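You operate a simulated robot arm through the tools that you are given. There is no shell and no other tool. Be economical: measure what you need, move in short steps, check, and stop when the job is done.

Carry out the task below with a simulated two-armed robot. There is one attempt and no reset: what you move stays moved.

JOB
Pick up the small stone weight with a blue hook with one hand, pass it to the other hand and put it on the top of the green bench.

The check looks at the end state, three seconds after you hand in, the way a careful person would. Anything else that was tipped, shoved, dropped, spilled or broken makes it a failure.

ROBOT AND FRAMES
Two 6-joint arms with two-finger grippers on one trunk, on a base that drives. Base frame: it is fixed to the floor where the robot stands at the start and does not move with it; the origin is under the middle of the robot, x ahead of it, y to its left, z up; the surface under the hand at the start is at about z = 780. Readings come in mm, degrees, newtons and seconds.
The left shoulder is at the start at [61, 143, 813], the right one opposite. With the tool pointing down near the work surface each hand reaches from about 300 to 700 mm from the robot's upright axis, wherever it stands, measured 20 degrees to its own side. Places, roughly: top of the green bench [-3100, -100, 800]. Payload 2.45 kg a hand.
The tool frame of a hand sits at the grasp point between the pads (the TCP): z along the fingers, y along the line on which they close. The tips reach 26 mm beyond it. Largest opening 96 mm; the body of the gripper starts 69 mm behind the TCP.
Orientation is told as [roll, pitch, yaw] about the base's x, y, z axes, in that order, counted from this pose: with the fingers straight down and closing along the base's y, the tool's x points along the base's -x, its y along +y and its z along -z.

CONTROLS
- The arms move only by the tool send_rows. It takes "left_rows", "right_rows" or both (then of equal length, played together; a hand with none holds still); each is a list of rows, each an object (a shift or turn left out is 0, a gripper value left out holds the last) with "delta_pos": the shift along the tool's x, y, z in mm, a list of three; "rotation": the turn, a rotation vector about the tool's x, y, z in degrees, a list of three; "grip": the finger opening in mm, from 0 to 96. In form: [{"delta_pos": [dx, dy, dz], "rotation": [rx, ry, rz], "grip": grip}, ...]. A call has 1 to 8 rows; each row is the pose to reach, as a shift and turn from the pose commanded when the call began, along the tool's axes at that moment. Rows are played at 5 a second. More than 50 mm and 8.6 degrees between two rows, or a gripper value outside its range, and nothing of the call is played. Where a pose cannot be reached the arm comes as near as it can. A force on the tool above 40 N (or 10 N above the force at the start of the call, whichever is more), or a blocked arm, ends the call early, and 0.2 s more pass. Each finger halts on what it meets, pressing with about 27 N; the grip force reading is that of the motor and also rises with nothing between the fingers. The clock runs only during rows and for 0.2 s after the last one: add rows that repeat a pose to give the fingers time. The reply holds the time, the measured pose of the TCP, the force on the tool along the base axes, the opening and the grip force, in the units named above and with some noise, with the torque about the TCP (base axes, N m) and any sound that the robot's microphone picked up, and new pictures: "show" is both (left out), scene, wrist or none (wrist: the cameras of the hands that moved).
- Cameras (640 x 400 px; columns grow to the right, rows downward): "scene" is now at [136.2, -18.7, 1415.4]; the picture's right is [-0.22, -0.98, 0.00], its down [-0.68, 0.15, -0.71] and it looks along [0.70, -0.16, -0.70] (base axes); focal length 295 px, centre (320, 200). "left" rides on the left gripper at [82, -3, -98] in its tool frame; the picture's right is [0.04, 1.00, 0.00], its down [-0.73, 0.03, -0.68] and it looks along [-0.68, 0.03, 0.73] (tool axes); focal length 256 px, centre (320, 200). "right" rides on the right gripper at [81, 3, -98] in its tool frame; the picture's right is [-0.04, 1.00, 0.00], its down [-0.73, -0.03, -0.68] and it looks along [-0.68, -0.03, 0.73] (tool axes); focal length 256 px, centre (320, 200). There is no depth. A picture from a camera that has moved, and an enlarged one, comes with that camera's place and axes in the base frame and with its lens. The place of the scene camera against the robot may be out by one fixed shift of up to 12 mm in any direction.
- lift_body(by): slides the trunk up (or, below 0, down) by that many mm; the arms and the scene camera ride with it, the base frame stays. It gives what a move gives, with no picture.
- steer(legs): drives the robot by 1 to 6 legs, each [ahead, turn to the left] in mm and degrees, along the robot's own axes; the way and the turn of a leg run together, so that a leg with both is an arc; at most 1500 mm and 180 degrees a leg. The arms and the cameras ride along, it lands a little off, and it stops where it bumps. It gives what a move gives, and a new picture of the scene camera.
- aim_head(pan, tilt): turns the head with the scene camera to pan (to the left, within 86 degrees either way) and tilt (down, from -29 to 69), counted from straight ahead of the robot. It gives what a move gives, and a new picture of the scene camera.
- enlarge(camera, box): a new picture of the part [left, top, right, bottom] of that camera's present view, enlarged. It takes no simulated time.
- sign_off(): hands the job in; it is judged then, once.

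Go step by step. Nothing tells you exact positions but the pictures and the camera data: compare them with the known pose of the tool, close in by small moves and look again before you grip or let go. The budget is 120 turns and 260 pictures, counting those below and the enlarged ones. Unless the task says otherwise, let go and move clear before handing in, and close with one line.

The tools are called after ">>>" by a JSON object that holds its "method" and its "body". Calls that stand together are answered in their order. send_rows: Moves the arms, as the interface text tells. Its arguments: {"type":"object","properties":{"left_rows":{"type":"array"},"right_rows":{"type":"array"},"show":{"type":"string","enum":["both","scene","wrist","none"]}},"required":[]} The other tools are called the same way: lift_body (by) slides the trunk up or down; steer (legs) drives the base; aim_head (pan, tilt) turns the head that bears the scene camera; enlarge (camera, box) takes an enlarged picture of a part of a camera's view; sign_off () hands the job in.

At the start:

```text
clock: 0.0
left_tcp_pos: [597.1, 112.3, 1049.2]
left_tool_rot: [0.0, 0.0, 0.0]
left_force: [-0.1, 0.0, 0.1]
left_ft_torque: [-0.02, -0.02, 0.01]
left_finger_gap: 96.0
left_finger_force: 0.1
right_tcp_pos: [500.1, -396.2, 1109.6]
right_tool_rot: [0.0, 0.0, 0.1]
right_force: [0.7, -0.4, 0.3]
right_ft_torque: [0.01, 0.03, 0.0]
right_finger_gap: 95.7
right_finger_force: 0.0
trunk travel left (down, up): [-438.0, 152.0]
robot x, y, heading: [-2.3, -1.6, 0.1]
head pan, tilt: [-12.6, 44.5]
```

scene: 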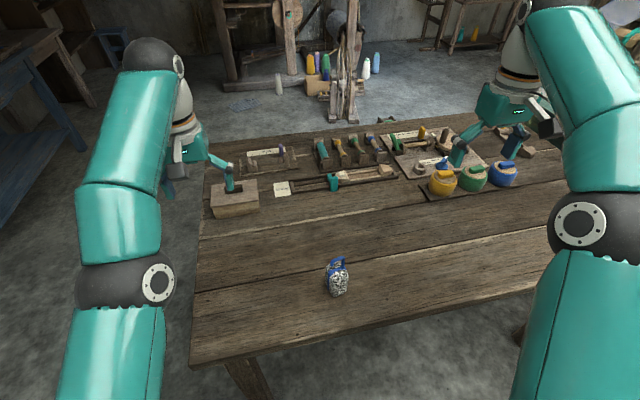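
right: 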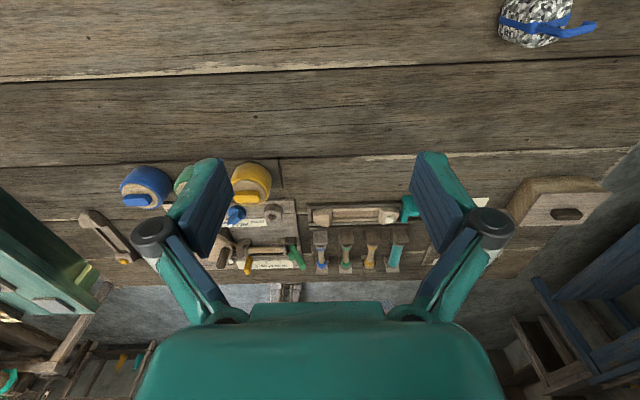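
left: 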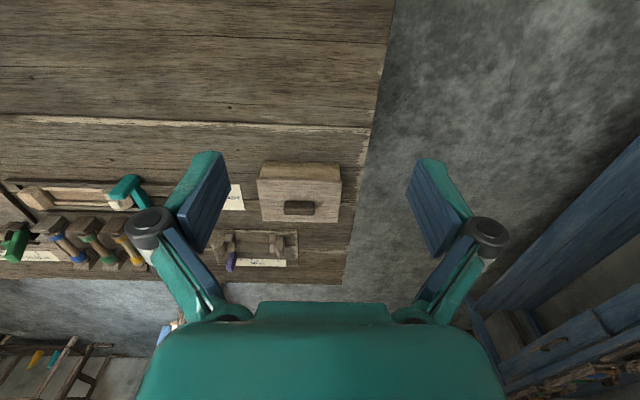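

The stone weight with the blue hook stands alone near the front of the table, at roughly [490, -145, 800]. I'll look closer before moving.

>>> {"method": "enlarge", "body": {"camera": "scene", "box": [290, 240, 386, 300]}}

>>> {"method": "enlarge", "body": {"camera": "right", "box": [460, 0, 620, 100]}}

```text
6.67 times, centred on (338, 270) of scene
camera zoom: at [136.2, -18.7, 1415.4], right [-0.22, -0.98, 0.0], down [-0.68, 0.15, -0.71], along [0.7, -0.16, -0.7], focal length 1968 px, centre (200, -267)
```

zoom: 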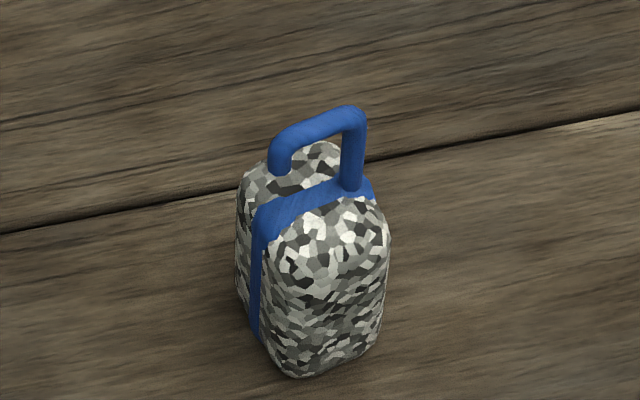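

```text
4.00 times, centred on (540, 50) of right
camera zoom: at [418.9, -394.9, 1208.7], right [0.04, 1.0, 0.0], down [0.73, -0.03, 0.68], along [0.68, -0.03, -0.73], focal length 1024 px, centre (-560, 800)
```

zoom: 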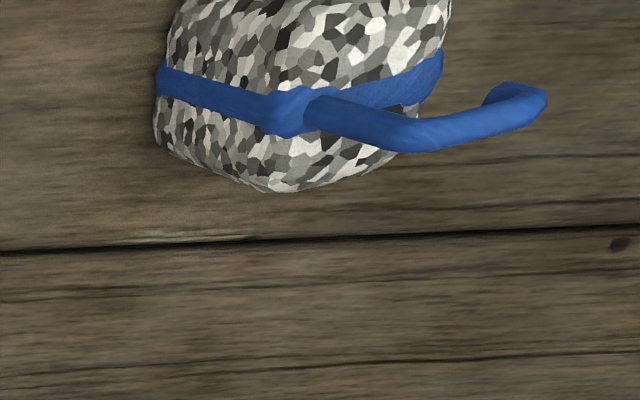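

The weight is a rounded stone block with a strap and a hook bar running roughly along [0.47, -0.88]. My plan is for the left hand to take the body at a tilt and the right hand to take the hook from above. I'll yaw the left hand towards that line and look with its camera.

>>> {"method": "send_rows", "body": {"left_rows": [{"delta_pos": [20, -18, 5], "rotation": [0, 0, 7.75]}, {"delta_pos": [40, -35, 10], "rotation": [0, 0, 15.5]}, {"delta_pos": [60, -53, 15], "rotation": [0, 0, 23.25]}, {"delta_pos": [80, -70, 20], "rotation": [0, 0, 31]}, {"delta_pos": [100, -88, 25], "rotation": [0, 0, 38.75]}, {"delta_pos": [120, -105, 30], "rotation": [0, 0, 46.5]}, {"delta_pos": [140, -123, 35], "rotation": [0, 0, 54.25]}, {"delta_pos": [160, -140, 40], "rotation": [0, 0, 62]}]}}

```text
clock: 1.8
left_tcp_pos: [435.1, -27.9, 1007.9]
left_tool_rot: [0.0, 0.0, -62.0]
left_force: [-0.2, -0.2, 0.0]
left_ft_torque: [0.02, -0.06, -0.02]
left_finger_gap: 96.0
left_finger_force: 0.1
left hand out of reach, approached as far as the arm can: row 1
right_tcp_pos: [500.0, -397.0, 1110.1]
right_tool_rot: [0.0, 0.0, 0.0]
right_force: [-0.5, 0.1, -0.2]
right_ft_torque: [0.01, 0.0, -0.01]
right_finger_gap: 95.9
right_finger_force: 0.1
trunk travel left (down, up): [-438.0, 152.0]
robot x, y, heading: [1.8, 3.7, 0.1]
head pan, tilt: [-12.6, 44.5]
camera scene: at [135.4, -19.0, 1415.5], right [-0.22, -0.98, 0.0], down [-0.68, 0.15, -0.71], along [0.7, -0.16, -0.7], focal length 295 px, centre (320, 200)
camera left: at [394.1, 43.5, 1107.2], right [0.86, 0.5, 0.0], down [0.37, -0.63, 0.68], along [0.34, -0.59, -0.73], focal length 256 px, centre (320, 200)
```

scene: 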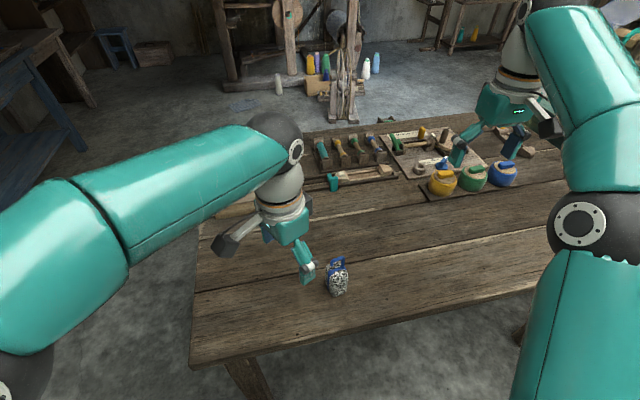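
left: 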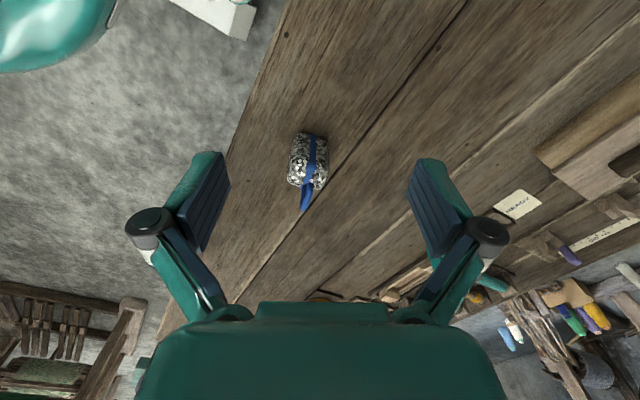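

The weight is in the left camera's view, with the hook plane nearly aligned to the tool. I'll enlarge it to measure.

>>> {"method": "enlarge", "body": {"camera": "left", "box": [258, 120, 354, 220]}}

>>> {"method": "enlarge", "body": {"camera": "scene", "box": [290, 240, 386, 300]}}

```text
4.00 times, centred on (306, 170) of left
camera zoom: at [394.1, 43.5, 1107.2], right [0.86, 0.5, 0.0], down [0.37, -0.63, 0.68], along [0.34, -0.59, -0.73], focal length 1024 px, centre (376, 320)
```

zoom: 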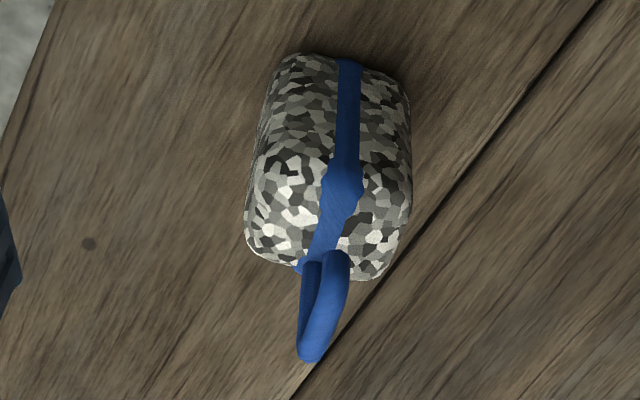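

```text
6.67 times, centred on (338, 270) of scene
camera zoom: at [135.4, -19.0, 1415.5], right [-0.22, -0.98, 0.0], down [-0.68, 0.15, -0.71], along [0.7, -0.16, -0.7], focal length 1968 px, centre (200, -267)
```

zoom: 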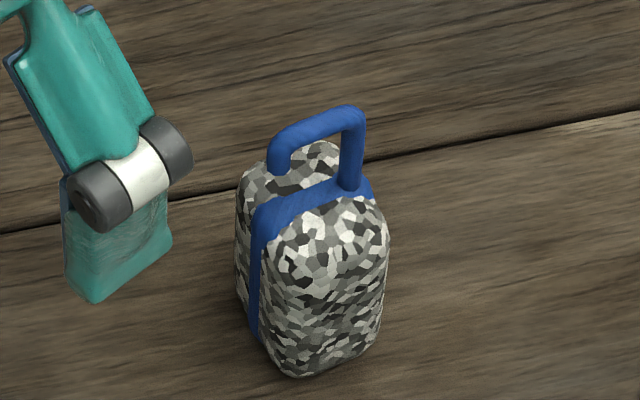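

Recomputed, the hook and strap plane runs about [0.17, -0.98]. The body centre is near [480, -139, 813], its top is about 845, and the hook bar is at about 885. I'll yaw the left hand to -80° and then tilt it 45°.

>>> {"method": "send_rows", "body": {"left_rows": [{"delta_pos": [-10, 5, 0], "rotation": [0, 0, 6]}, {"delta_pos": [-20, 10, 0], "rotation": [0, 0, 12]}, {"delta_pos": [-31, 16, 0], "rotation": [0, 0, 18]}], "show": "none"}}

>>> {"method": "send_rows", "body": {"left_rows": [{"delta_pos": [0, 0, 12], "rotation": [0, -7.5, 0]}, {"delta_pos": [0, 0, 24], "rotation": [0, -15, 0]}, {"delta_pos": [0, 0, 36], "rotation": [0, -22.5, 0]}, {"delta_pos": [0, 0, 48], "rotation": [0, -30, 0]}, {"delta_pos": [0, 0, 60], "rotation": [0, -37.5, 0]}, {"delta_pos": [0, 0, 72], "rotation": [0, -45, 0]}]}}

```text
clock: 2.6
left_tcp_pos: [465.6, -47.2, 1010.1]
left_tool_rot: [0.0, 0.0, -80.0]
left_force: [-0.6, -0.1, 0.0]
left_ft_torque: [0.0, 0.0, -0.01]
left_finger_gap: 96.3
left_finger_force: 0.0
right_tcp_pos: [499.8, -396.6, 1109.9]
right_tool_rot: [0.0, -0.1, 0.1]
right_force: [0.0, -0.3, -0.2]
right_ft_torque: [-0.02, 0.0, -0.01]
right_finger_gap: 96.1
right_finger_force: 0.2
trunk travel left (down, up): [-438.0, 152.0]
robot x, y, heading: [0.2, -1.9, 0.0]
head pan, tilt: [-12.6, 44.5]
```

```text
clock: 4.0
left_tcp_pos: [467.1, -46.8, 935.7]
left_tool_rot: [0.0, -45.1, -79.8]
left_force: [-0.4, -0.9, -0.3]
left_ft_torque: [0.0, 0.02, -0.01]
left_finger_gap: 96.0
left_finger_force: 0.0
right_tcp_pos: [501.2, -396.3, 1109.3]
right_tool_rot: [0.0, -0.1, 0.1]
right_force: [-0.4, -0.9, 0.7]
right_ft_torque: [0.02, 0.02, 0.02]
right_finger_gap: 95.8
right_finger_force: 0.0
trunk travel left (down, up): [-438.0, 152.0]
robot x, y, heading: [2.6, 1.8, -0.0]
head pan, tilt: [-12.6, 44.5]
camera scene: at [136.4, -18.4, 1415.4], right [-0.22, -0.98, 0.0], down [-0.68, 0.15, -0.71], along [0.7, -0.16, -0.7], focal length 295 px, centre (320, 200)
camera left: at [439.7, 78.1, 948.0], right [0.98, 0.21, -0.03], down [0.04, -0.03, 1.0], along [0.2, -0.98, -0.04], focal length 256 px, centre (320, 200)
```

scene: 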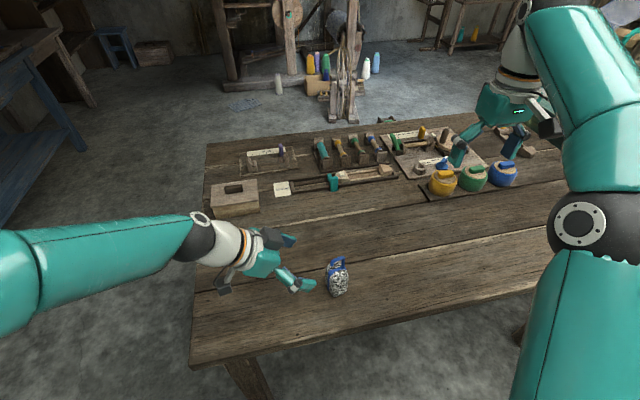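
left: 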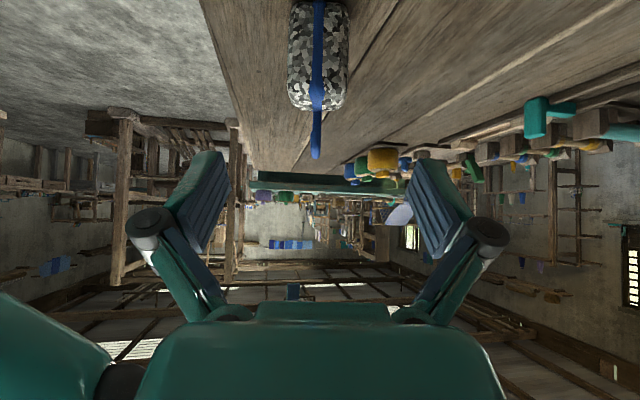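

The hook plane now lines up with the tool. I'll advance most of the way along the tilted fingers and check.

>>> {"method": "send_rows", "body": {"left_rows": [{"delta_pos": [17, -1, 20]}, {"delta_pos": [17, -1, 55]}, {"delta_pos": [17, -1, 90]}]}}

>>> {"method": "enlarge", "body": {"camera": "scene", "box": [270, 220, 398, 300]}}

```text
clock: 4.8
left_tcp_pos: [474.6, -100.5, 861.8]
left_tool_rot: [0.0, -45.0, -79.9]
left_force: [0.2, 0.3, 0.5]
left_ft_torque: [0.01, 0.0, 0.01]
left_finger_gap: 95.8
left_finger_force: 0.0
right_tcp_pos: [499.9, -397.4, 1108.8]
right_tool_rot: [0.0, 0.1, 0.1]
right_force: [0.7, 0.8, -0.3]
right_ft_torque: [-0.01, 0.03, 0.01]
right_finger_gap: 96.1
right_finger_force: 0.1
trunk travel left (down, up): [-438.0, 152.0]
robot x, y, heading: [1.5, 0.4, -0.2]
head pan, tilt: [-12.6, 44.5]
camera scene: at [136.7, -19.1, 1415.3], right [-0.22, -0.98, 0.0], down [-0.68, 0.15, -0.71], along [0.7, -0.16, -0.7], focal length 295 px, centre (320, 200)
camera left: at [447.6, 24.8, 873.4], right [0.98, 0.2, -0.03], down [0.04, -0.03, 1.0], along [0.2, -0.98, -0.04], focal length 256 px, centre (320, 200)
```

scene: 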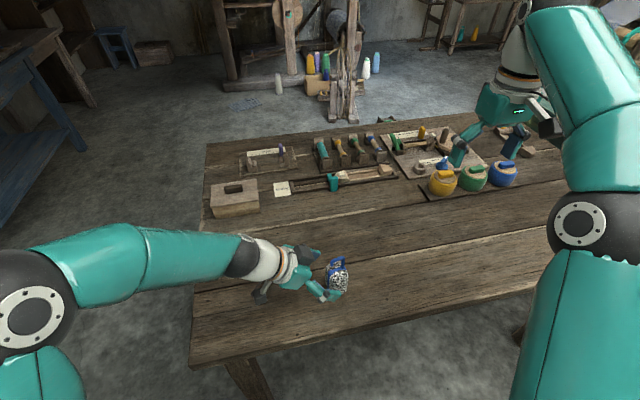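
left: 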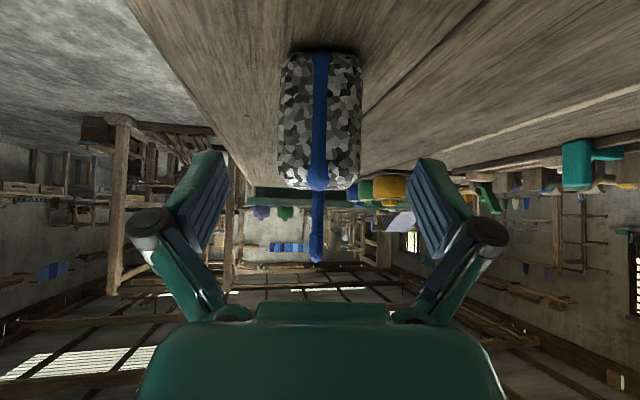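

```text
5.00 times, centred on (334, 260) of scene
camera zoom: at [136.7, -19.1, 1415.3], right [-0.22, -0.98, 0.0], down [-0.68, 0.15, -0.71], along [0.7, -0.16, -0.7], focal length 1476 px, centre (250, -100)
```

zoom: 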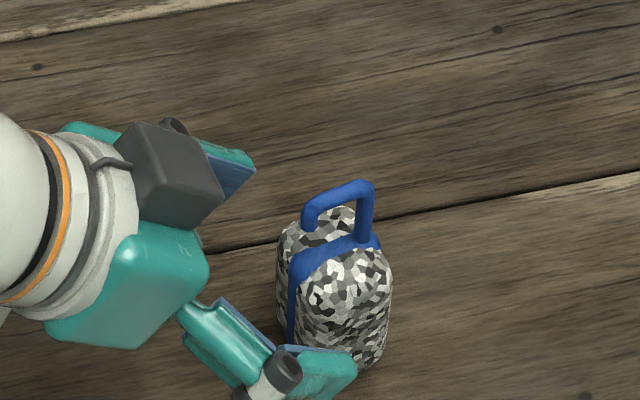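

The body is centred between the fingers, with its bottom at 780, its top at about 857 and the hook top at about 900. I'll advance the last 57 mm and close.

>>> {"method": "send_rows", "body": {"left_rows": [{"delta_pos": [1, 0, 28]}, {"delta_pos": [2, 0, 57]}]}}

>>> {"method": "enlarge", "body": {"camera": "scene", "box": [270, 220, 398, 300]}}

```text
clock: 5.4
left_tcp_pos: [480.4, -137.3, 819.2]
left_tool_rot: [0.1, -45.0, -79.9]
left_force: [0.6, -1.5, 0.7]
left_ft_torque: [0.03, -0.01, -0.02]
left_finger_gap: 95.9
left_finger_force: 0.0
right_tcp_pos: [500.9, -396.9, 1109.0]
right_tool_rot: [0.1, 0.1, 0.1]
right_force: [-0.1, -0.2, -0.6]
right_ft_torque: [0.03, -0.01, 0.0]
right_finger_gap: 95.7
right_finger_force: 0.1
trunk travel left (down, up): [-438.0, 152.0]
robot x, y, heading: [0.2, 4.6, 0.0]
head pan, tilt: [-12.6, 44.5]
camera scene: at [136.2, -19.0, 1415.4], right [-0.22, -0.98, 0.0], down [-0.68, 0.15, -0.71], along [0.7, -0.16, -0.7], focal length 295 px, centre (320, 200)
camera left: at [454.5, -11.9, 831.0], right [0.98, 0.2, -0.03], down [0.04, -0.03, 1.0], along [0.2, -0.98, -0.04], focal length 256 px, centre (320, 200)
```

scene: 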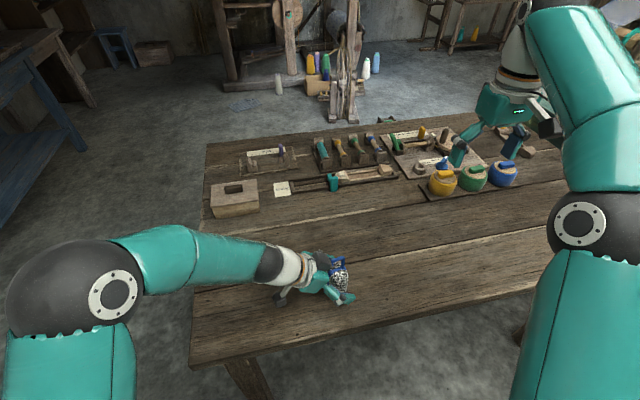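
left: 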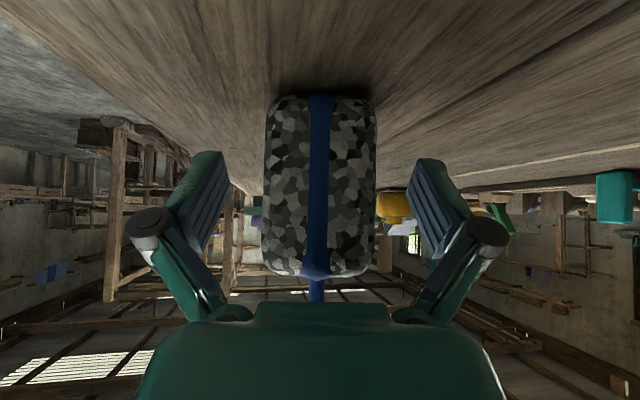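

```text
5.00 times, centred on (334, 260) of scene
camera zoom: at [136.2, -19.0, 1415.4], right [-0.22, -0.98, 0.0], down [-0.68, 0.15, -0.71], along [0.7, -0.16, -0.7], focal length 1476 px, centre (250, -100)
```

zoom: 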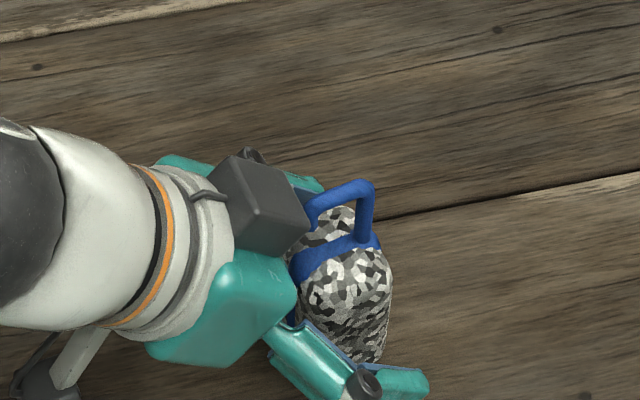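

The fingers are around the body, but the left gripper's camera box sits close to the hook tip. I'll back off 8 mm to leave the other hand more room, then close.

>>> {"method": "send_rows", "body": {"left_rows": [{"delta_pos": [7, 0, -4]}, {"delta_pos": [7, 0, -4], "grip": 70}, {"delta_pos": [7, 0, -4], "grip": 55}, {"delta_pos": [7, 0, -4], "grip": 40}, {"delta_pos": [7, 0, -4], "grip": 35}, {"delta_pos": [7, 0, -4], "grip": 35}]}}

>>> {"method": "enlarge", "body": {"camera": "scene", "box": [270, 220, 398, 300]}}

```text
clock: 6.8
left_tcp_pos: [479.2, -128.6, 818.9]
left_tool_rot: [0.0, -45.0, -79.9]
left_force: [-1.3, 0.6, 1.6]
left_ft_torque: [0.03, 0.17, -0.02]
left_finger_gap: 49.6
left_finger_force: 26.4
right_tcp_pos: [500.6, -396.6, 1108.8]
right_tool_rot: [0.0, 0.0, 0.0]
right_force: [0.3, 0.1, 0.1]
right_ft_torque: [-0.01, 0.07, -0.01]
right_finger_gap: 96.1
right_finger_force: 0.0
trunk travel left (down, up): [-438.0, 152.0]
robot x, y, heading: [-1.3, 1.3, -0.2]
head pan, tilt: [-12.6, 44.5]
camera scene: at [135.8, -18.6, 1415.4], right [-0.22, -0.98, 0.0], down [-0.68, 0.15, -0.71], along [0.7, -0.16, -0.7], focal length 295 px, centre (320, 200)
camera left: at [453.1, -3.6, 829.3], right [0.98, 0.2, -0.03], down [0.04, -0.03, 1.0], along [0.2, -0.98, -0.04], focal length 256 px, centre (320, 200)
```

scene: 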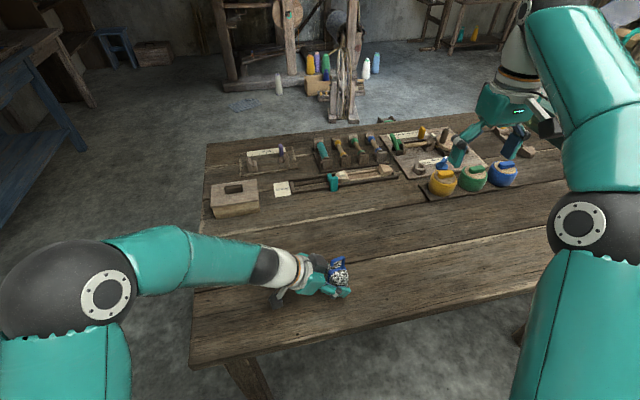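
left: 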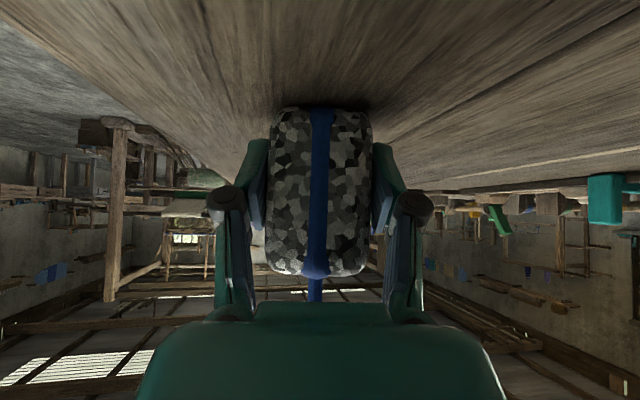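

```text
5.00 times, centred on (334, 260) of scene
camera zoom: at [135.8, -18.6, 1415.4], right [-0.22, -0.98, 0.0], down [-0.68, 0.15, -0.71], along [0.7, -0.16, -0.7], focal length 1476 px, centre (250, -100)
```

zoom: 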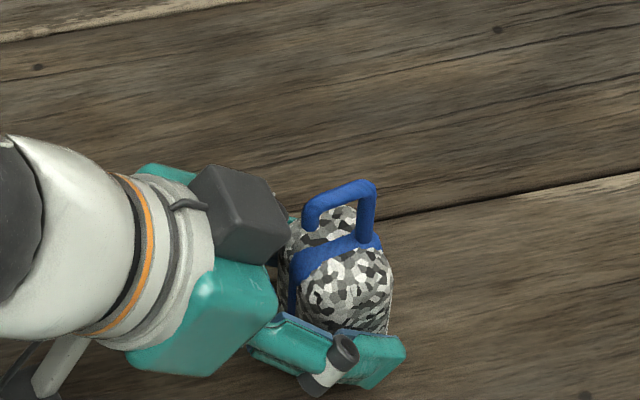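

The weight is gripped at 49.6 mm. I'll lift it straight up about 180 mm.

>>> {"method": "send_rows", "body": {"left_rows": [{"delta_pos": [-14, 0, -14]}, {"delta_pos": [-35, 0, -35]}, {"delta_pos": [-60, 0, -60]}, {"delta_pos": [-85, 0, -85]}, {"delta_pos": [-110, 0, -110]}, {"delta_pos": [-128, 0, -128]}]}}

>>> {"method": "enlarge", "body": {"camera": "scene", "box": [270, 190, 398, 270]}}

```text
clock: 8.2
left_tcp_pos: [478.5, -129.7, 997.0]
left_tool_rot: [-0.1, -44.9, -79.8]
left_force: [0.1, -0.4, -2.6]
left_ft_torque: [0.0, -0.02, 0.02]
left_finger_gap: 49.7
left_finger_force: 27.1
right_tcp_pos: [500.7, -397.3, 1110.2]
right_tool_rot: [0.1, -0.1, 0.1]
right_force: [0.2, 0.0, -0.5]
right_ft_torque: [-0.01, 0.0, -0.03]
right_finger_gap: 95.9
right_finger_force: 0.0
trunk travel left (down, up): [-438.0, 152.0]
robot x, y, heading: [-0.5, 0.8, 0.1]
head pan, tilt: [-12.6, 44.5]
camera scene: at [136.0, -18.7, 1415.4], right [-0.22, -0.98, 0.0], down [-0.68, 0.15, -0.71], along [0.7, -0.16, -0.7], focal length 295 px, centre (320, 200)
camera left: at [452.4, -3.8, 1009.9], right [0.98, 0.2, -0.03], down [0.04, -0.03, 1.0], along [0.2, -0.98, -0.04], focal length 256 px, centre (320, 200)
```

scene: 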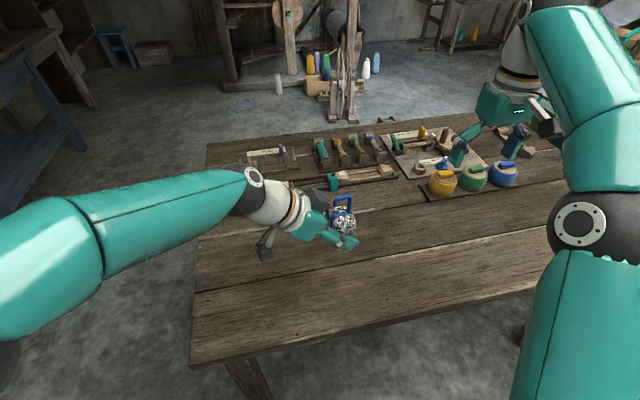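
left: 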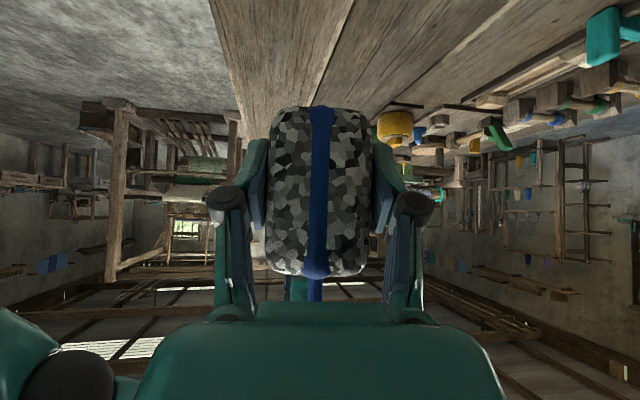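

```text
5.00 times, centred on (334, 230) of scene
camera zoom: at [136.0, -18.7, 1415.4], right [-0.22, -0.98, 0.0], down [-0.68, 0.15, -0.71], along [0.7, -0.16, -0.7], focal length 1476 px, centre (250, 50)
```

zoom: 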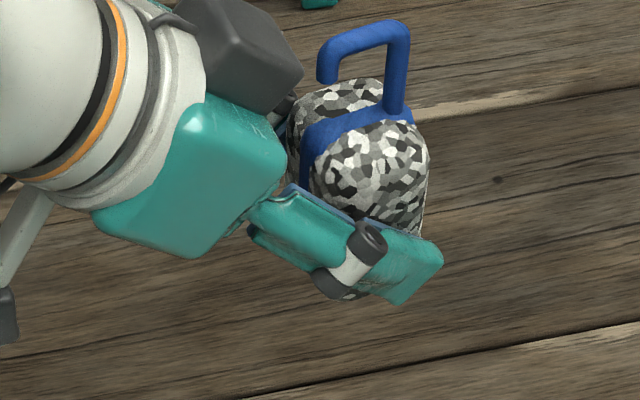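

The lift is good and the load weighs 2.6 N. Next I'll bring the right hand round, mirrored (yaw +100°, camera on the far side), to take the hook bar from above.

>>> {"method": "send_rows", "body": {"right_rows": [{"delta_pos": [1, 10, -10], "rotation": [0, 0, -7.5]}, {"delta_pos": [2, 20, -20], "rotation": [0, 0, -15]}, {"delta_pos": [3, 30, -30], "rotation": [0, 0, -22.5]}, {"delta_pos": [4, 40, -40], "rotation": [0, 0, -30]}, {"delta_pos": [5, 50, -50], "rotation": [0, 0, -37.5]}, {"delta_pos": [6, 60, -60], "rotation": [0, 0, -45]}, {"delta_pos": [6, 70, -70], "rotation": [0, 0, -52.5]}, {"delta_pos": [6, 80, -75], "rotation": [0, 0, -60]}], "show": "none"}}

>>> {"method": "send_rows", "body": {"right_rows": [{"rotation": [0, 0, -8]}, {"rotation": [0, 0, -16]}, {"rotation": [0, 0, -24]}, {"rotation": [0, 0, -32]}, {"rotation": [0, 0, -40]}]}}

```text
clock: 10.0
left_tcp_pos: [478.9, -128.6, 998.2]
left_tool_rot: [0.0, -45.0, -79.8]
left_force: [0.3, 0.1, -4.1]
left_ft_torque: [0.0, 0.03, -0.01]
left_finger_gap: 49.8
left_finger_force: 27.2
right_tcp_pos: [482.4, -312.3, 1164.6]
right_tool_rot: [-0.1, -0.1, 60.2]
right_force: [0.7, 0.0, 0.8]
right_ft_torque: [-0.01, 0.01, 0.01]
right_finger_gap: 96.1
right_finger_force: 0.1
right hand out of reach, approached as far as the arm can: row 4, 5, 6, 7, 8
trunk travel left (down, up): [-438.0, 152.0]
robot x, y, heading: [-2.4, 4.2, -0.0]
head pan, tilt: [-12.6, 44.5]
```

```text
clock: 11.2
left_tcp_pos: [478.6, -129.8, 997.7]
left_tool_rot: [0.0, -45.0, -79.8]
left_force: [0.2, -0.3, -2.9]
left_ft_torque: [0.03, -0.03, 0.01]
left_finger_gap: 49.5
left_finger_force: 27.0
right_tcp_pos: [481.7, -312.5, 1163.7]
right_tool_rot: [0.0, 0.0, 100.4]
right_force: [0.5, -1.2, 0.0]
right_ft_torque: [0.02, -0.01, -0.02]
right_finger_gap: 96.0
right_finger_force: 0.1
trunk travel left (down, up): [-438.0, 152.0]
robot x, y, heading: [0.6, -2.1, 0.0]
head pan, tilt: [-12.6, 44.5]
camera scene: at [136.2, -18.7, 1415.4], right [-0.22, -0.98, 0.0], down [-0.68, 0.15, -0.71], along [0.7, -0.16, -0.7], focal length 295 px, centre (320, 200)
camera right: at [492.9, -395.4, 1263.8], right [-0.99, -0.14, 0.0], down [-0.1, 0.73, 0.68], along [-0.09, 0.67, -0.73], focal length 256 px, centre (320, 200)
```

scene: 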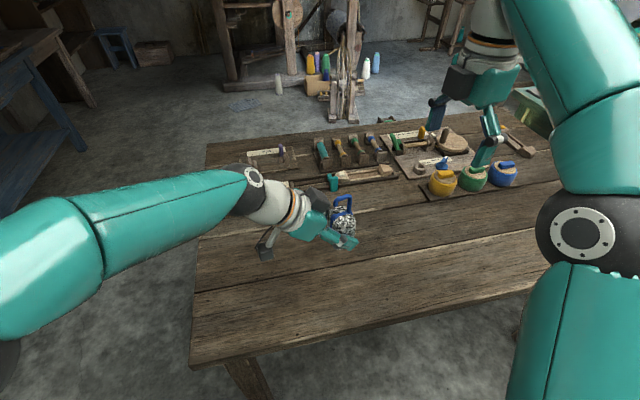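
right: 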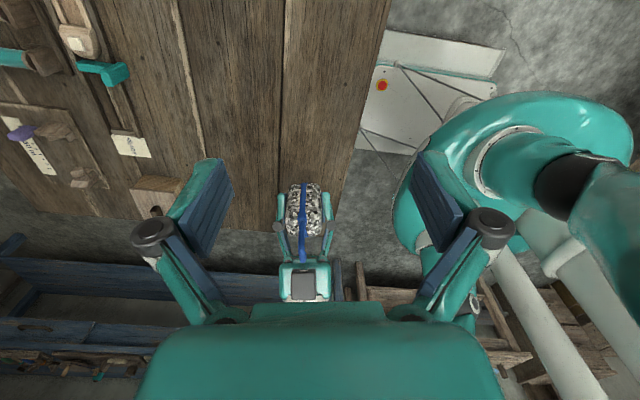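

At this height the right arm is at its reach limit, so I'll lower the left hand by 80 mm. At the same time I'll bring the right hand, tilted 25°, to a standoff above the hook.

>>> {"method": "send_rows", "body": {"left_rows": [{"delta_pos": [19, 0, 19]}, {"delta_pos": [38, 0, 38]}, {"delta_pos": [57, 0, 57]}, {"delta_pos": [57, 0, 57]}, {"delta_pos": [57, 0, 57]}], "right_rows": [{"delta_pos": [0, 0, 10], "rotation": [0, -5, 0]}, {"delta_pos": [-20, -5, 20], "rotation": [0, -10, 0]}, {"delta_pos": [-40, -10, 35], "rotation": [0, -15, 0]}, {"delta_pos": [-65, -16, 48], "rotation": [0, -20, 0]}, {"delta_pos": [-97, -24, 60], "rotation": [0, -25, 0]}]}}

```text
clock: 12.4
left_tcp_pos: [480.2, -129.4, 918.3]
left_tool_rot: [-0.1, -44.9, -79.9]
left_force: [0.0, -0.2, -3.3]
left_ft_torque: [0.04, 0.02, -0.01]
left_finger_gap: 49.8
left_finger_force: 26.5
right_tcp_pos: [490.3, -212.9, 1105.0]
right_tool_rot: [0.0, -25.1, 100.1]
right_force: [-0.5, -0.6, -0.6]
right_ft_torque: [-0.01, 0.01, -0.05]
right_finger_gap: 95.8
right_finger_force: 0.0
trunk travel left (down, up): [-438.0, 152.0]
robot x, y, heading: [-1.6, -4.6, 0.0]
head pan, tilt: [-12.6, 44.5]
camera scene: at [136.7, -18.5, 1415.3], right [-0.22, -0.98, 0.0], down [-0.68, 0.15, -0.71], along [0.7, -0.16, -0.7], focal length 295 px, centre (320, 200)
camera right: at [506.8, -328.8, 1160.3], right [-0.99, -0.14, 0.02], down [-0.04, 0.38, 0.93], along [-0.14, 0.92, -0.38], focal length 256 px, centre (320, 200)
camera left: at [453.5, -4.2, 929.5], right [0.98, 0.2, -0.03], down [0.04, -0.03, 1.0], along [0.2, -0.98, -0.04], focal length 256 px, centre (320, 200)
```

scene: 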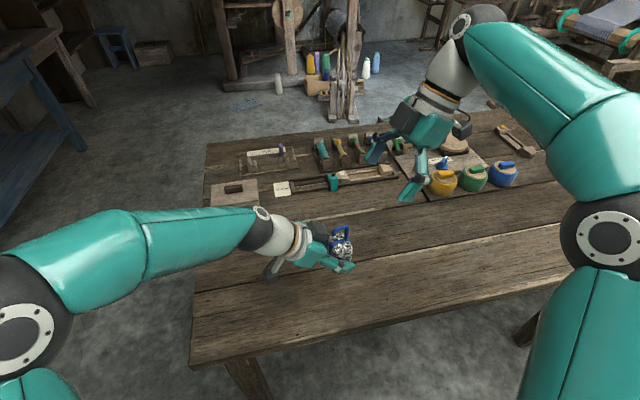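
right: 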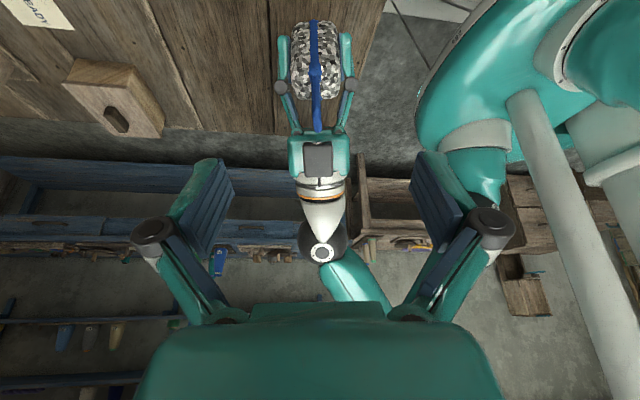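
left: 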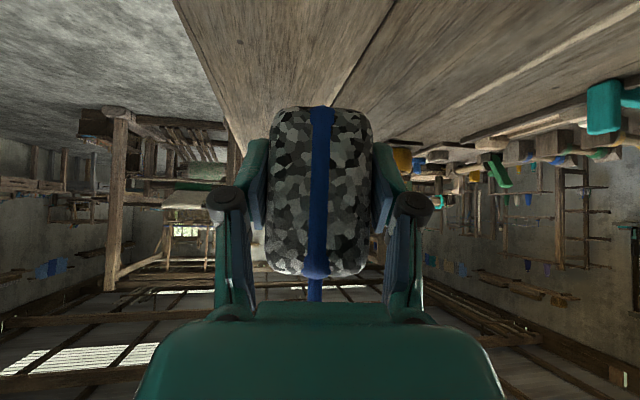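

>>> {"method": "enlarge", "body": {"camera": "right", "box": [256, 10, 384, 138]}}

>>> {"method": "enlarge", "body": {"camera": "scene", "box": [290, 205, 386, 265]}}

```text
3.12 times, centred on (320, 74) of right
camera zoom: at [506.8, -328.8, 1160.3], right [-0.99, -0.14, 0.02], down [-0.04, 0.38, 0.93], along [-0.14, 0.92, -0.38], focal length 800 px, centre (320, 594)
```

zoom: 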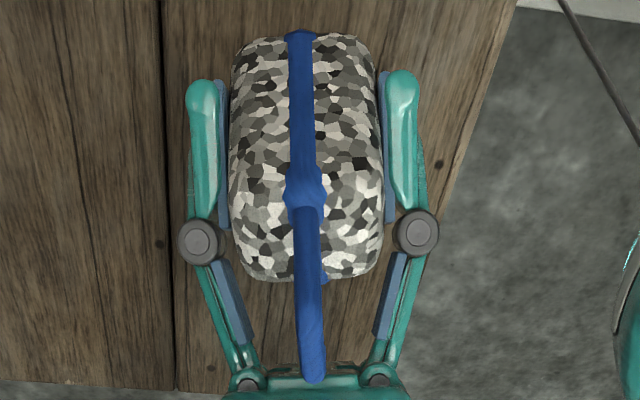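

```text
6.67 times, centred on (338, 235) of scene
camera zoom: at [136.7, -18.5, 1415.3], right [-0.22, -0.98, 0.0], down [-0.68, 0.15, -0.71], along [0.7, -0.16, -0.7], focal length 1968 px, centre (200, -33)
```

zoom: 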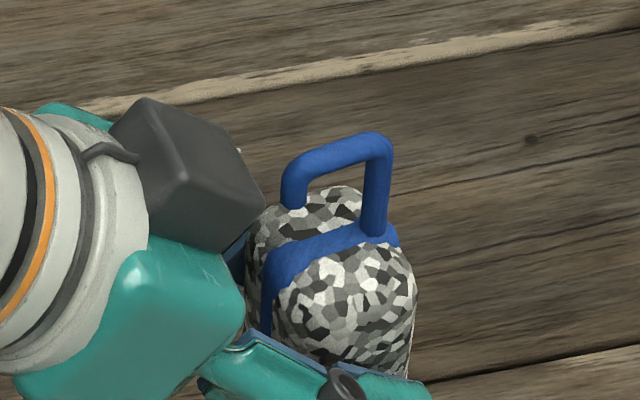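

The right camera puts the hook bar's top near z = 1000, with its centre around [480, -140, 996]. I'll reduce the right tilt to 15°, partly close to 44 mm, and come to 60 mm above the bar.

>>> {"method": "send_rows", "body": {"right_rows": [{"delta_pos": [-14, -1, 20], "rotation": [0, 5, 0], "grip": 70}, {"delta_pos": [-28, -3, 40], "rotation": [0, 10, 0], "grip": 50}, {"delta_pos": [-28, -3, 66], "rotation": [0, 10, 0], "grip": 44}]}}

>>> {"method": "enlarge", "body": {"camera": "right", "box": [240, 40, 400, 200]}}

>>> {"method": "enlarge", "body": {"camera": "scene", "box": [290, 185, 418, 265]}}

```text
clock: 13.2
left_tcp_pos: [480.2, -130.1, 916.7]
left_tool_rot: [-0.1, -45.1, -79.8]
left_force: [0.2, 0.5, -3.2]
left_ft_torque: [-0.01, 0.0, -0.04]
left_finger_gap: 49.7
left_finger_force: 26.8
right_tcp_pos: [482.2, -161.1, 1056.1]
right_tool_rot: [0.0, -15.0, 100.2]
right_force: [-0.4, 0.2, 0.1]
right_ft_torque: [0.0, -0.01, -0.05]
right_finger_gap: 44.0
right_finger_force: 0.1
trunk travel left (down, up): [-438.0, 152.0]
robot x, y, heading: [-0.5, 2.1, -0.1]
head pan, tilt: [-12.6, 44.5]
camera scene: at [136.4, -18.8, 1415.3], right [-0.22, -0.98, 0.0], down [-0.68, 0.15, -0.71], along [0.7, -0.16, -0.7], focal length 295 px, centre (320, 200)
camera right: at [497.0, -264.8, 1131.8], right [-0.99, -0.14, 0.01], down [-0.06, 0.53, 0.85], along [-0.12, 0.84, -0.53], focal length 256 px, centre (320, 200)
```

scene: 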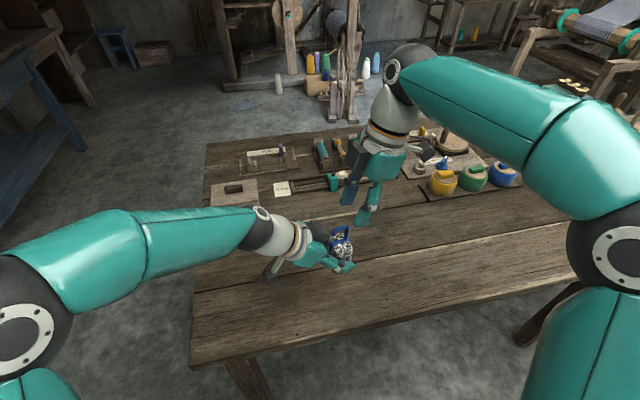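
right: 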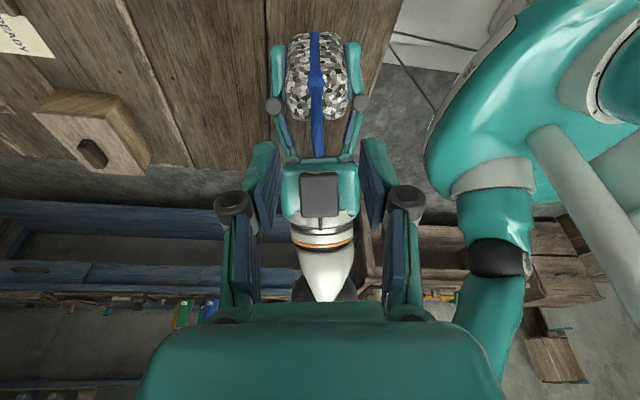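

```text
2.50 times, centred on (320, 120) of right
camera zoom: at [497.0, -264.8, 1131.8], right [-0.99, -0.14, 0.01], down [-0.06, 0.53, 0.85], along [-0.12, 0.84, -0.53], focal length 640 px, centre (320, 400)
```

zoom: 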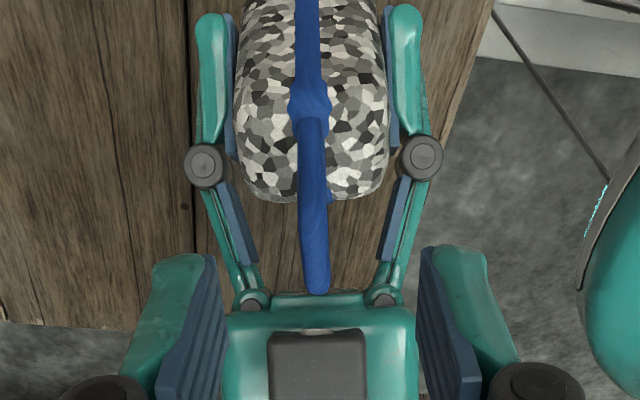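

```text
5.00 times, centred on (354, 225) of scene
camera zoom: at [136.4, -18.8, 1415.3], right [-0.22, -0.98, 0.0], down [-0.68, 0.15, -0.71], along [0.7, -0.16, -0.7], focal length 1476 px, centre (150, 75)
```

zoom: 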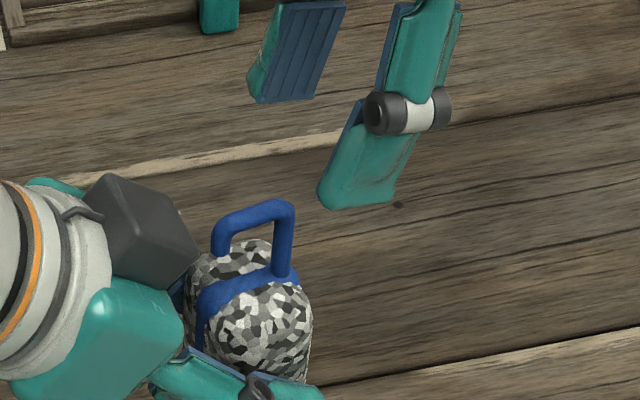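

The bar is centred between the right fingers. I'll go down 30 mm first and check clearance to the left gripper.

>>> {"method": "send_rows", "body": {"right_rows": [{"delta_pos": [0, 0, 15]}, {"delta_pos": [0, 0, 32]}]}}

>>> {"method": "enlarge", "body": {"camera": "scene", "box": [290, 185, 418, 265]}}

```text
clock: 13.8
left_tcp_pos: [479.0, -130.7, 917.8]
left_tool_rot: [0.0, -45.0, -79.7]
left_force: [-0.1, 0.0, -2.7]
left_ft_torque: [0.0, 0.03, 0.0]
left_finger_gap: 49.6
left_finger_force: 27.3
right_tcp_pos: [480.4, -153.3, 1027.0]
right_tool_rot: [-0.1, -14.9, 100.2]
right_force: [-1.4, -0.9, -1.4]
right_ft_torque: [-0.01, 0.06, 0.01]
right_finger_gap: 44.0
right_finger_force: 0.1
trunk travel left (down, up): [-438.0, 152.0]
robot x, y, heading: [1.4, -0.4, -0.0]
head pan, tilt: [-12.6, 44.5]
camera scene: at [136.3, -18.7, 1415.4], right [-0.22, -0.98, 0.0], down [-0.68, 0.15, -0.71], along [0.7, -0.16, -0.7], focal length 295 px, centre (320, 200)
camera right: at [495.5, -257.3, 1101.6], right [-0.99, -0.14, 0.01], down [-0.06, 0.53, 0.85], along [-0.12, 0.84, -0.53], focal length 256 px, centre (320, 200)
```

scene: 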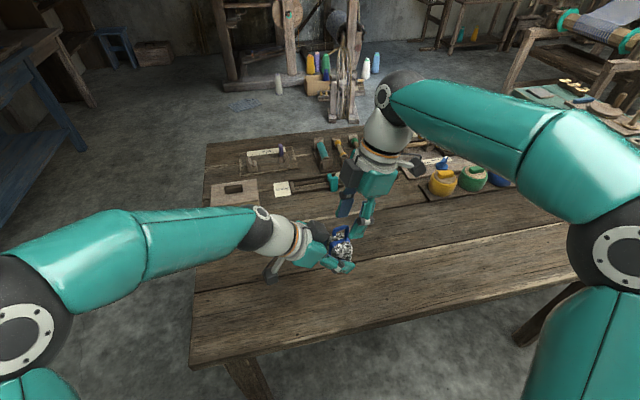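
right: 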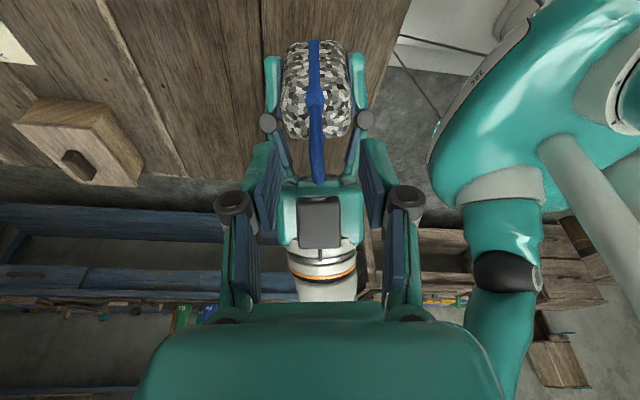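

```text
5.00 times, centred on (354, 225) of scene
camera zoom: at [136.3, -18.7, 1415.4], right [-0.22, -0.98, 0.0], down [-0.68, 0.15, -0.71], along [0.7, -0.16, -0.7], focal length 1476 px, centre (150, 75)
```

zoom: 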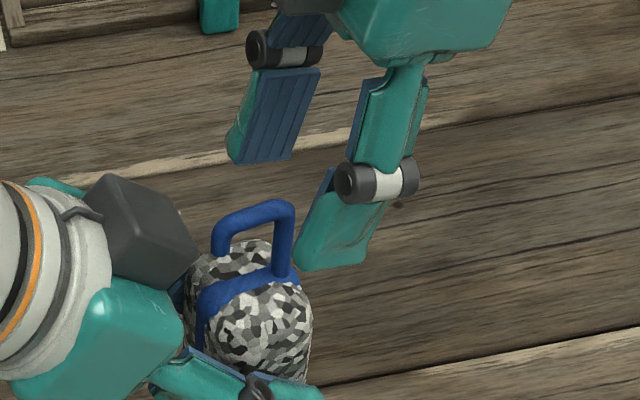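

Relative to the bar, the right fingers sit slightly too far to the right, towards the post. I'll descend the remaining 28 mm with a 5 mm shift back along the bar and re-check before closing.

>>> {"method": "send_rows", "body": {"right_rows": [{"delta_pos": [-5, 0, 13]}, {"delta_pos": [-5, 0, 28]}]}}

>>> {"method": "enlarge", "body": {"camera": "scene", "box": [290, 185, 418, 265]}}

>>> {"method": "enlarge", "body": {"camera": "right", "box": [240, 80, 400, 240]}}

```text
clock: 14.4
left_tcp_pos: [480.0, -130.6, 918.5]
left_tool_rot: [-0.1, -45.0, -79.8]
left_force: [1.1, 0.1, -3.2]
left_ft_torque: [-0.01, 0.01, -0.03]
left_finger_gap: 49.9
left_finger_force: 26.7
right_tcp_pos: [478.8, -140.9, 1000.8]
right_tool_rot: [0.1, -15.0, 100.2]
right_force: [-0.6, 0.2, 1.1]
right_ft_torque: [0.01, -0.02, -0.03]
right_finger_gap: 44.3
right_finger_force: 0.2
trunk travel left (down, up): [-438.0, 152.0]
robot x, y, heading: [1.8, -2.2, -0.2]
head pan, tilt: [-12.6, 44.5]
camera scene: at [136.4, -18.7, 1415.3], right [-0.22, -0.98, 0.0], down [-0.68, 0.15, -0.71], along [0.7, -0.16, -0.7], focal length 295 px, centre (320, 200)
camera right: at [493.7, -245.1, 1074.9], right [-0.99, -0.14, 0.01], down [-0.06, 0.53, 0.85], along [-0.12, 0.84, -0.53], focal length 256 px, centre (320, 200)
```

scene: 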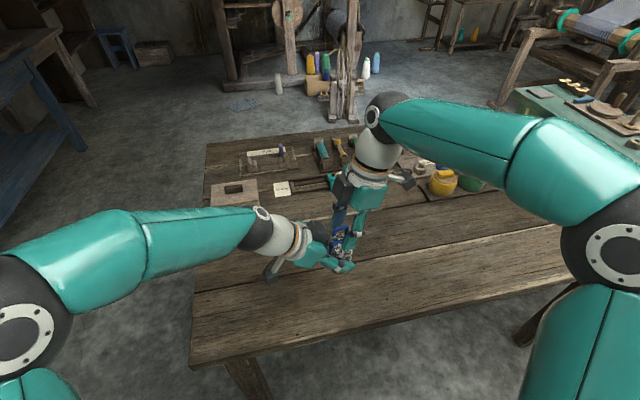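
right: 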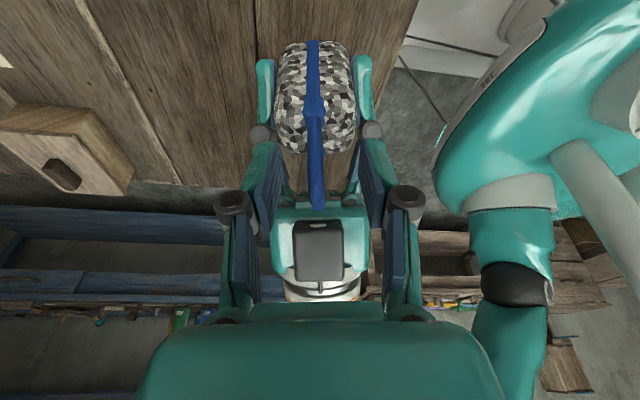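

```text
5.00 times, centred on (354, 225) of scene
camera zoom: at [136.4, -18.7, 1415.3], right [-0.22, -0.98, 0.0], down [-0.68, 0.15, -0.71], along [0.7, -0.16, -0.7], focal length 1476 px, centre (150, 75)
```

zoom: 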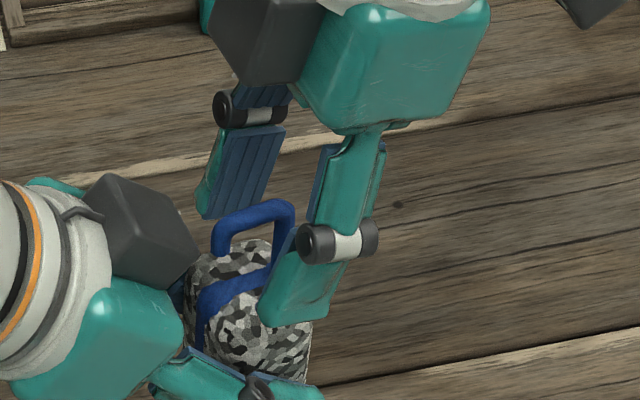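

```text
2.50 times, centred on (320, 160) of right
camera zoom: at [493.7, -245.1, 1074.9], right [-0.99, -0.14, 0.01], down [-0.06, 0.53, 0.85], along [-0.12, 0.84, -0.53], focal length 640 px, centre (320, 300)
```

zoom: 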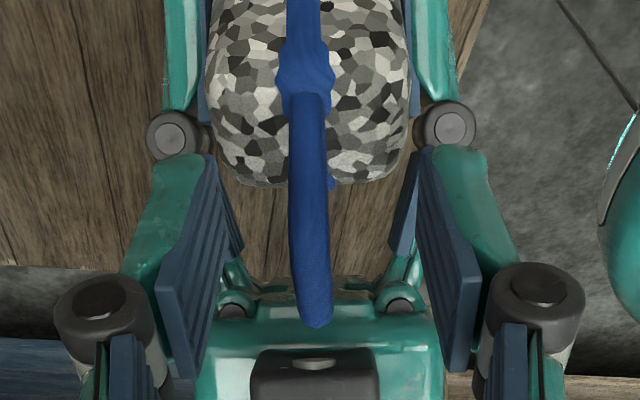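

The fingertips straddle the bar at its centre, clear of the stone and the left gripper. I'll close the right hand on the hook.

>>> {"method": "send_rows", "body": {"right_rows": [{"grip": 30}, {"grip": 18}, {"grip": 8}, {"grip": 4}, {"grip": 4}, {"grip": 4}]}}

>>> {"method": "enlarge", "body": {"camera": "scene", "box": [290, 185, 418, 265]}}

```text
clock: 15.8
left_tcp_pos: [479.9, -129.6, 917.2]
left_tool_rot: [-0.1, -45.1, -79.9]
left_force: [-8.3, -3.2, -1.1]
left_ft_torque: [0.23, -0.45, -0.16]
left_finger_gap: 49.6
left_finger_force: 27.3
right_tcp_pos: [479.2, -140.8, 1001.2]
right_tool_rot: [-0.1, -15.0, 100.2]
right_force: [8.6, 2.5, -2.1]
right_ft_torque: [-0.03, -0.19, 0.03]
right_finger_gap: 9.5
right_finger_force: 4.1
trunk travel left (down, up): [-438.0, 152.0]
robot x, y, heading: [0.9, 0.1, 0.3]
head pan, tilt: [-12.6, 44.5]
camera scene: at [136.2, -18.7, 1415.4], right [-0.22, -0.98, 0.0], down [-0.68, 0.15, -0.71], along [0.7, -0.16, -0.7], focal length 295 px, centre (320, 200)
camera right: at [493.7, -245.1, 1075.3], right [-0.99, -0.14, 0.01], down [-0.06, 0.53, 0.85], along [-0.12, 0.84, -0.53], focal length 256 px, centre (320, 200)
```

scene: 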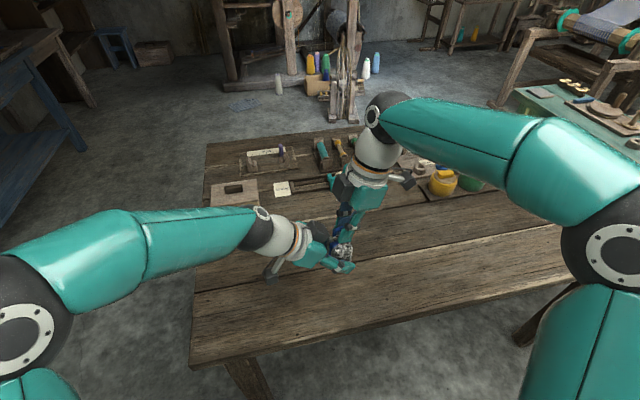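
right: 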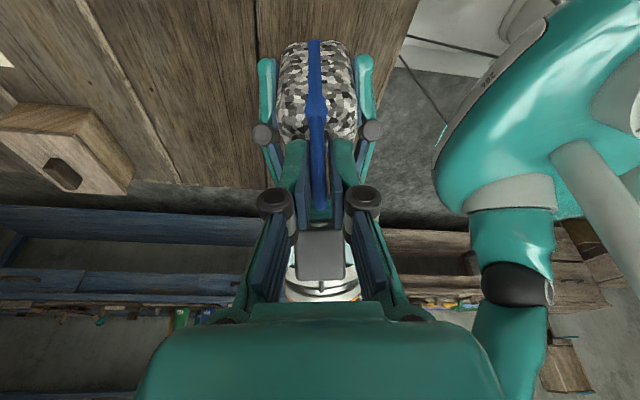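

```text
5.00 times, centred on (354, 225) of scene
camera zoom: at [136.2, -18.7, 1415.4], right [-0.22, -0.98, 0.0], down [-0.68, 0.15, -0.71], along [0.7, -0.16, -0.7], focal length 1476 px, centre (150, 75)
```

zoom: 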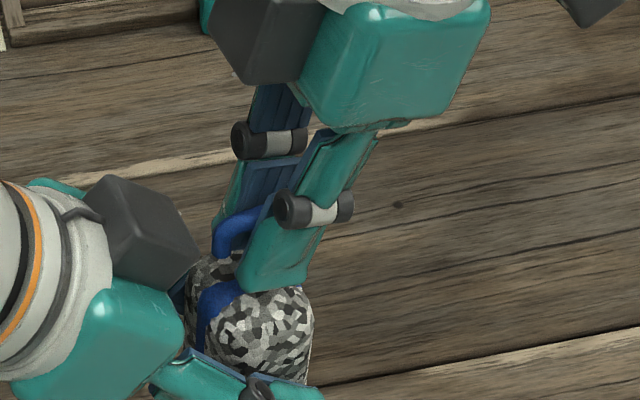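

The right hand holds the hook at a 9.5 mm gap, but with low force, so I'll tighten fully before releasing the left.

>>> {"method": "send_rows", "body": {"right_rows": [{"grip": 0}, {"grip": 0}, {"grip": 0}, {"grip": 0}], "show": "none"}}

```text
clock: 16.8
left_tcp_pos: [478.9, -129.2, 918.7]
left_tool_rot: [0.0, -45.0, -79.9]
left_force: [-14.6, -3.3, 1.9]
left_ft_torque: [0.22, -0.54, -0.43]
left_finger_gap: 49.9
left_finger_force: 26.5
right_tcp_pos: [479.1, -140.3, 1000.8]
right_tool_rot: [-0.1, -15.0, 100.1]
right_force: [15.6, 3.4, -1.1]
right_ft_torque: [0.11, -0.68, 0.3]
right_finger_gap: 7.5
right_finger_force: 26.7
trunk travel left (down, up): [-438.0, 152.0]
robot x, y, heading: [-1.3, 0.9, -0.3]
head pan, tilt: [-12.6, 44.5]
```

Grip is at 26.7 N with a 15 N sideways preload between the hands. I'll relieve it by nudging the right hand 1–2 mm in +x.

>>> {"method": "send_rows", "body": {"right_rows": [{"delta_pos": [0, -1, 0]}, {"delta_pos": [0, -1, 0]}], "show": "none"}}

```text
clock: 17.4
left_tcp_pos: [479.9, -130.3, 918.0]
left_tool_rot: [-0.1, -45.0, -79.9]
left_force: [-11.7, -3.3, -1.0]
left_ft_torque: [0.1, -0.28, -0.43]
left_finger_gap: 49.8
left_finger_force: 27.0
right_tcp_pos: [480.0, -140.4, 1000.8]
right_tool_rot: [0.0, -15.0, 100.1]
right_force: [11.5, 2.6, -0.4]
right_ft_torque: [0.09, -0.64, 0.29]
right_finger_gap: 7.5
right_finger_force: 27.1
trunk travel left (down, up): [-438.0, 152.0]
robot x, y, heading: [0.7, -0.5, -0.1]
head pan, tilt: [-12.6, 44.5]
```

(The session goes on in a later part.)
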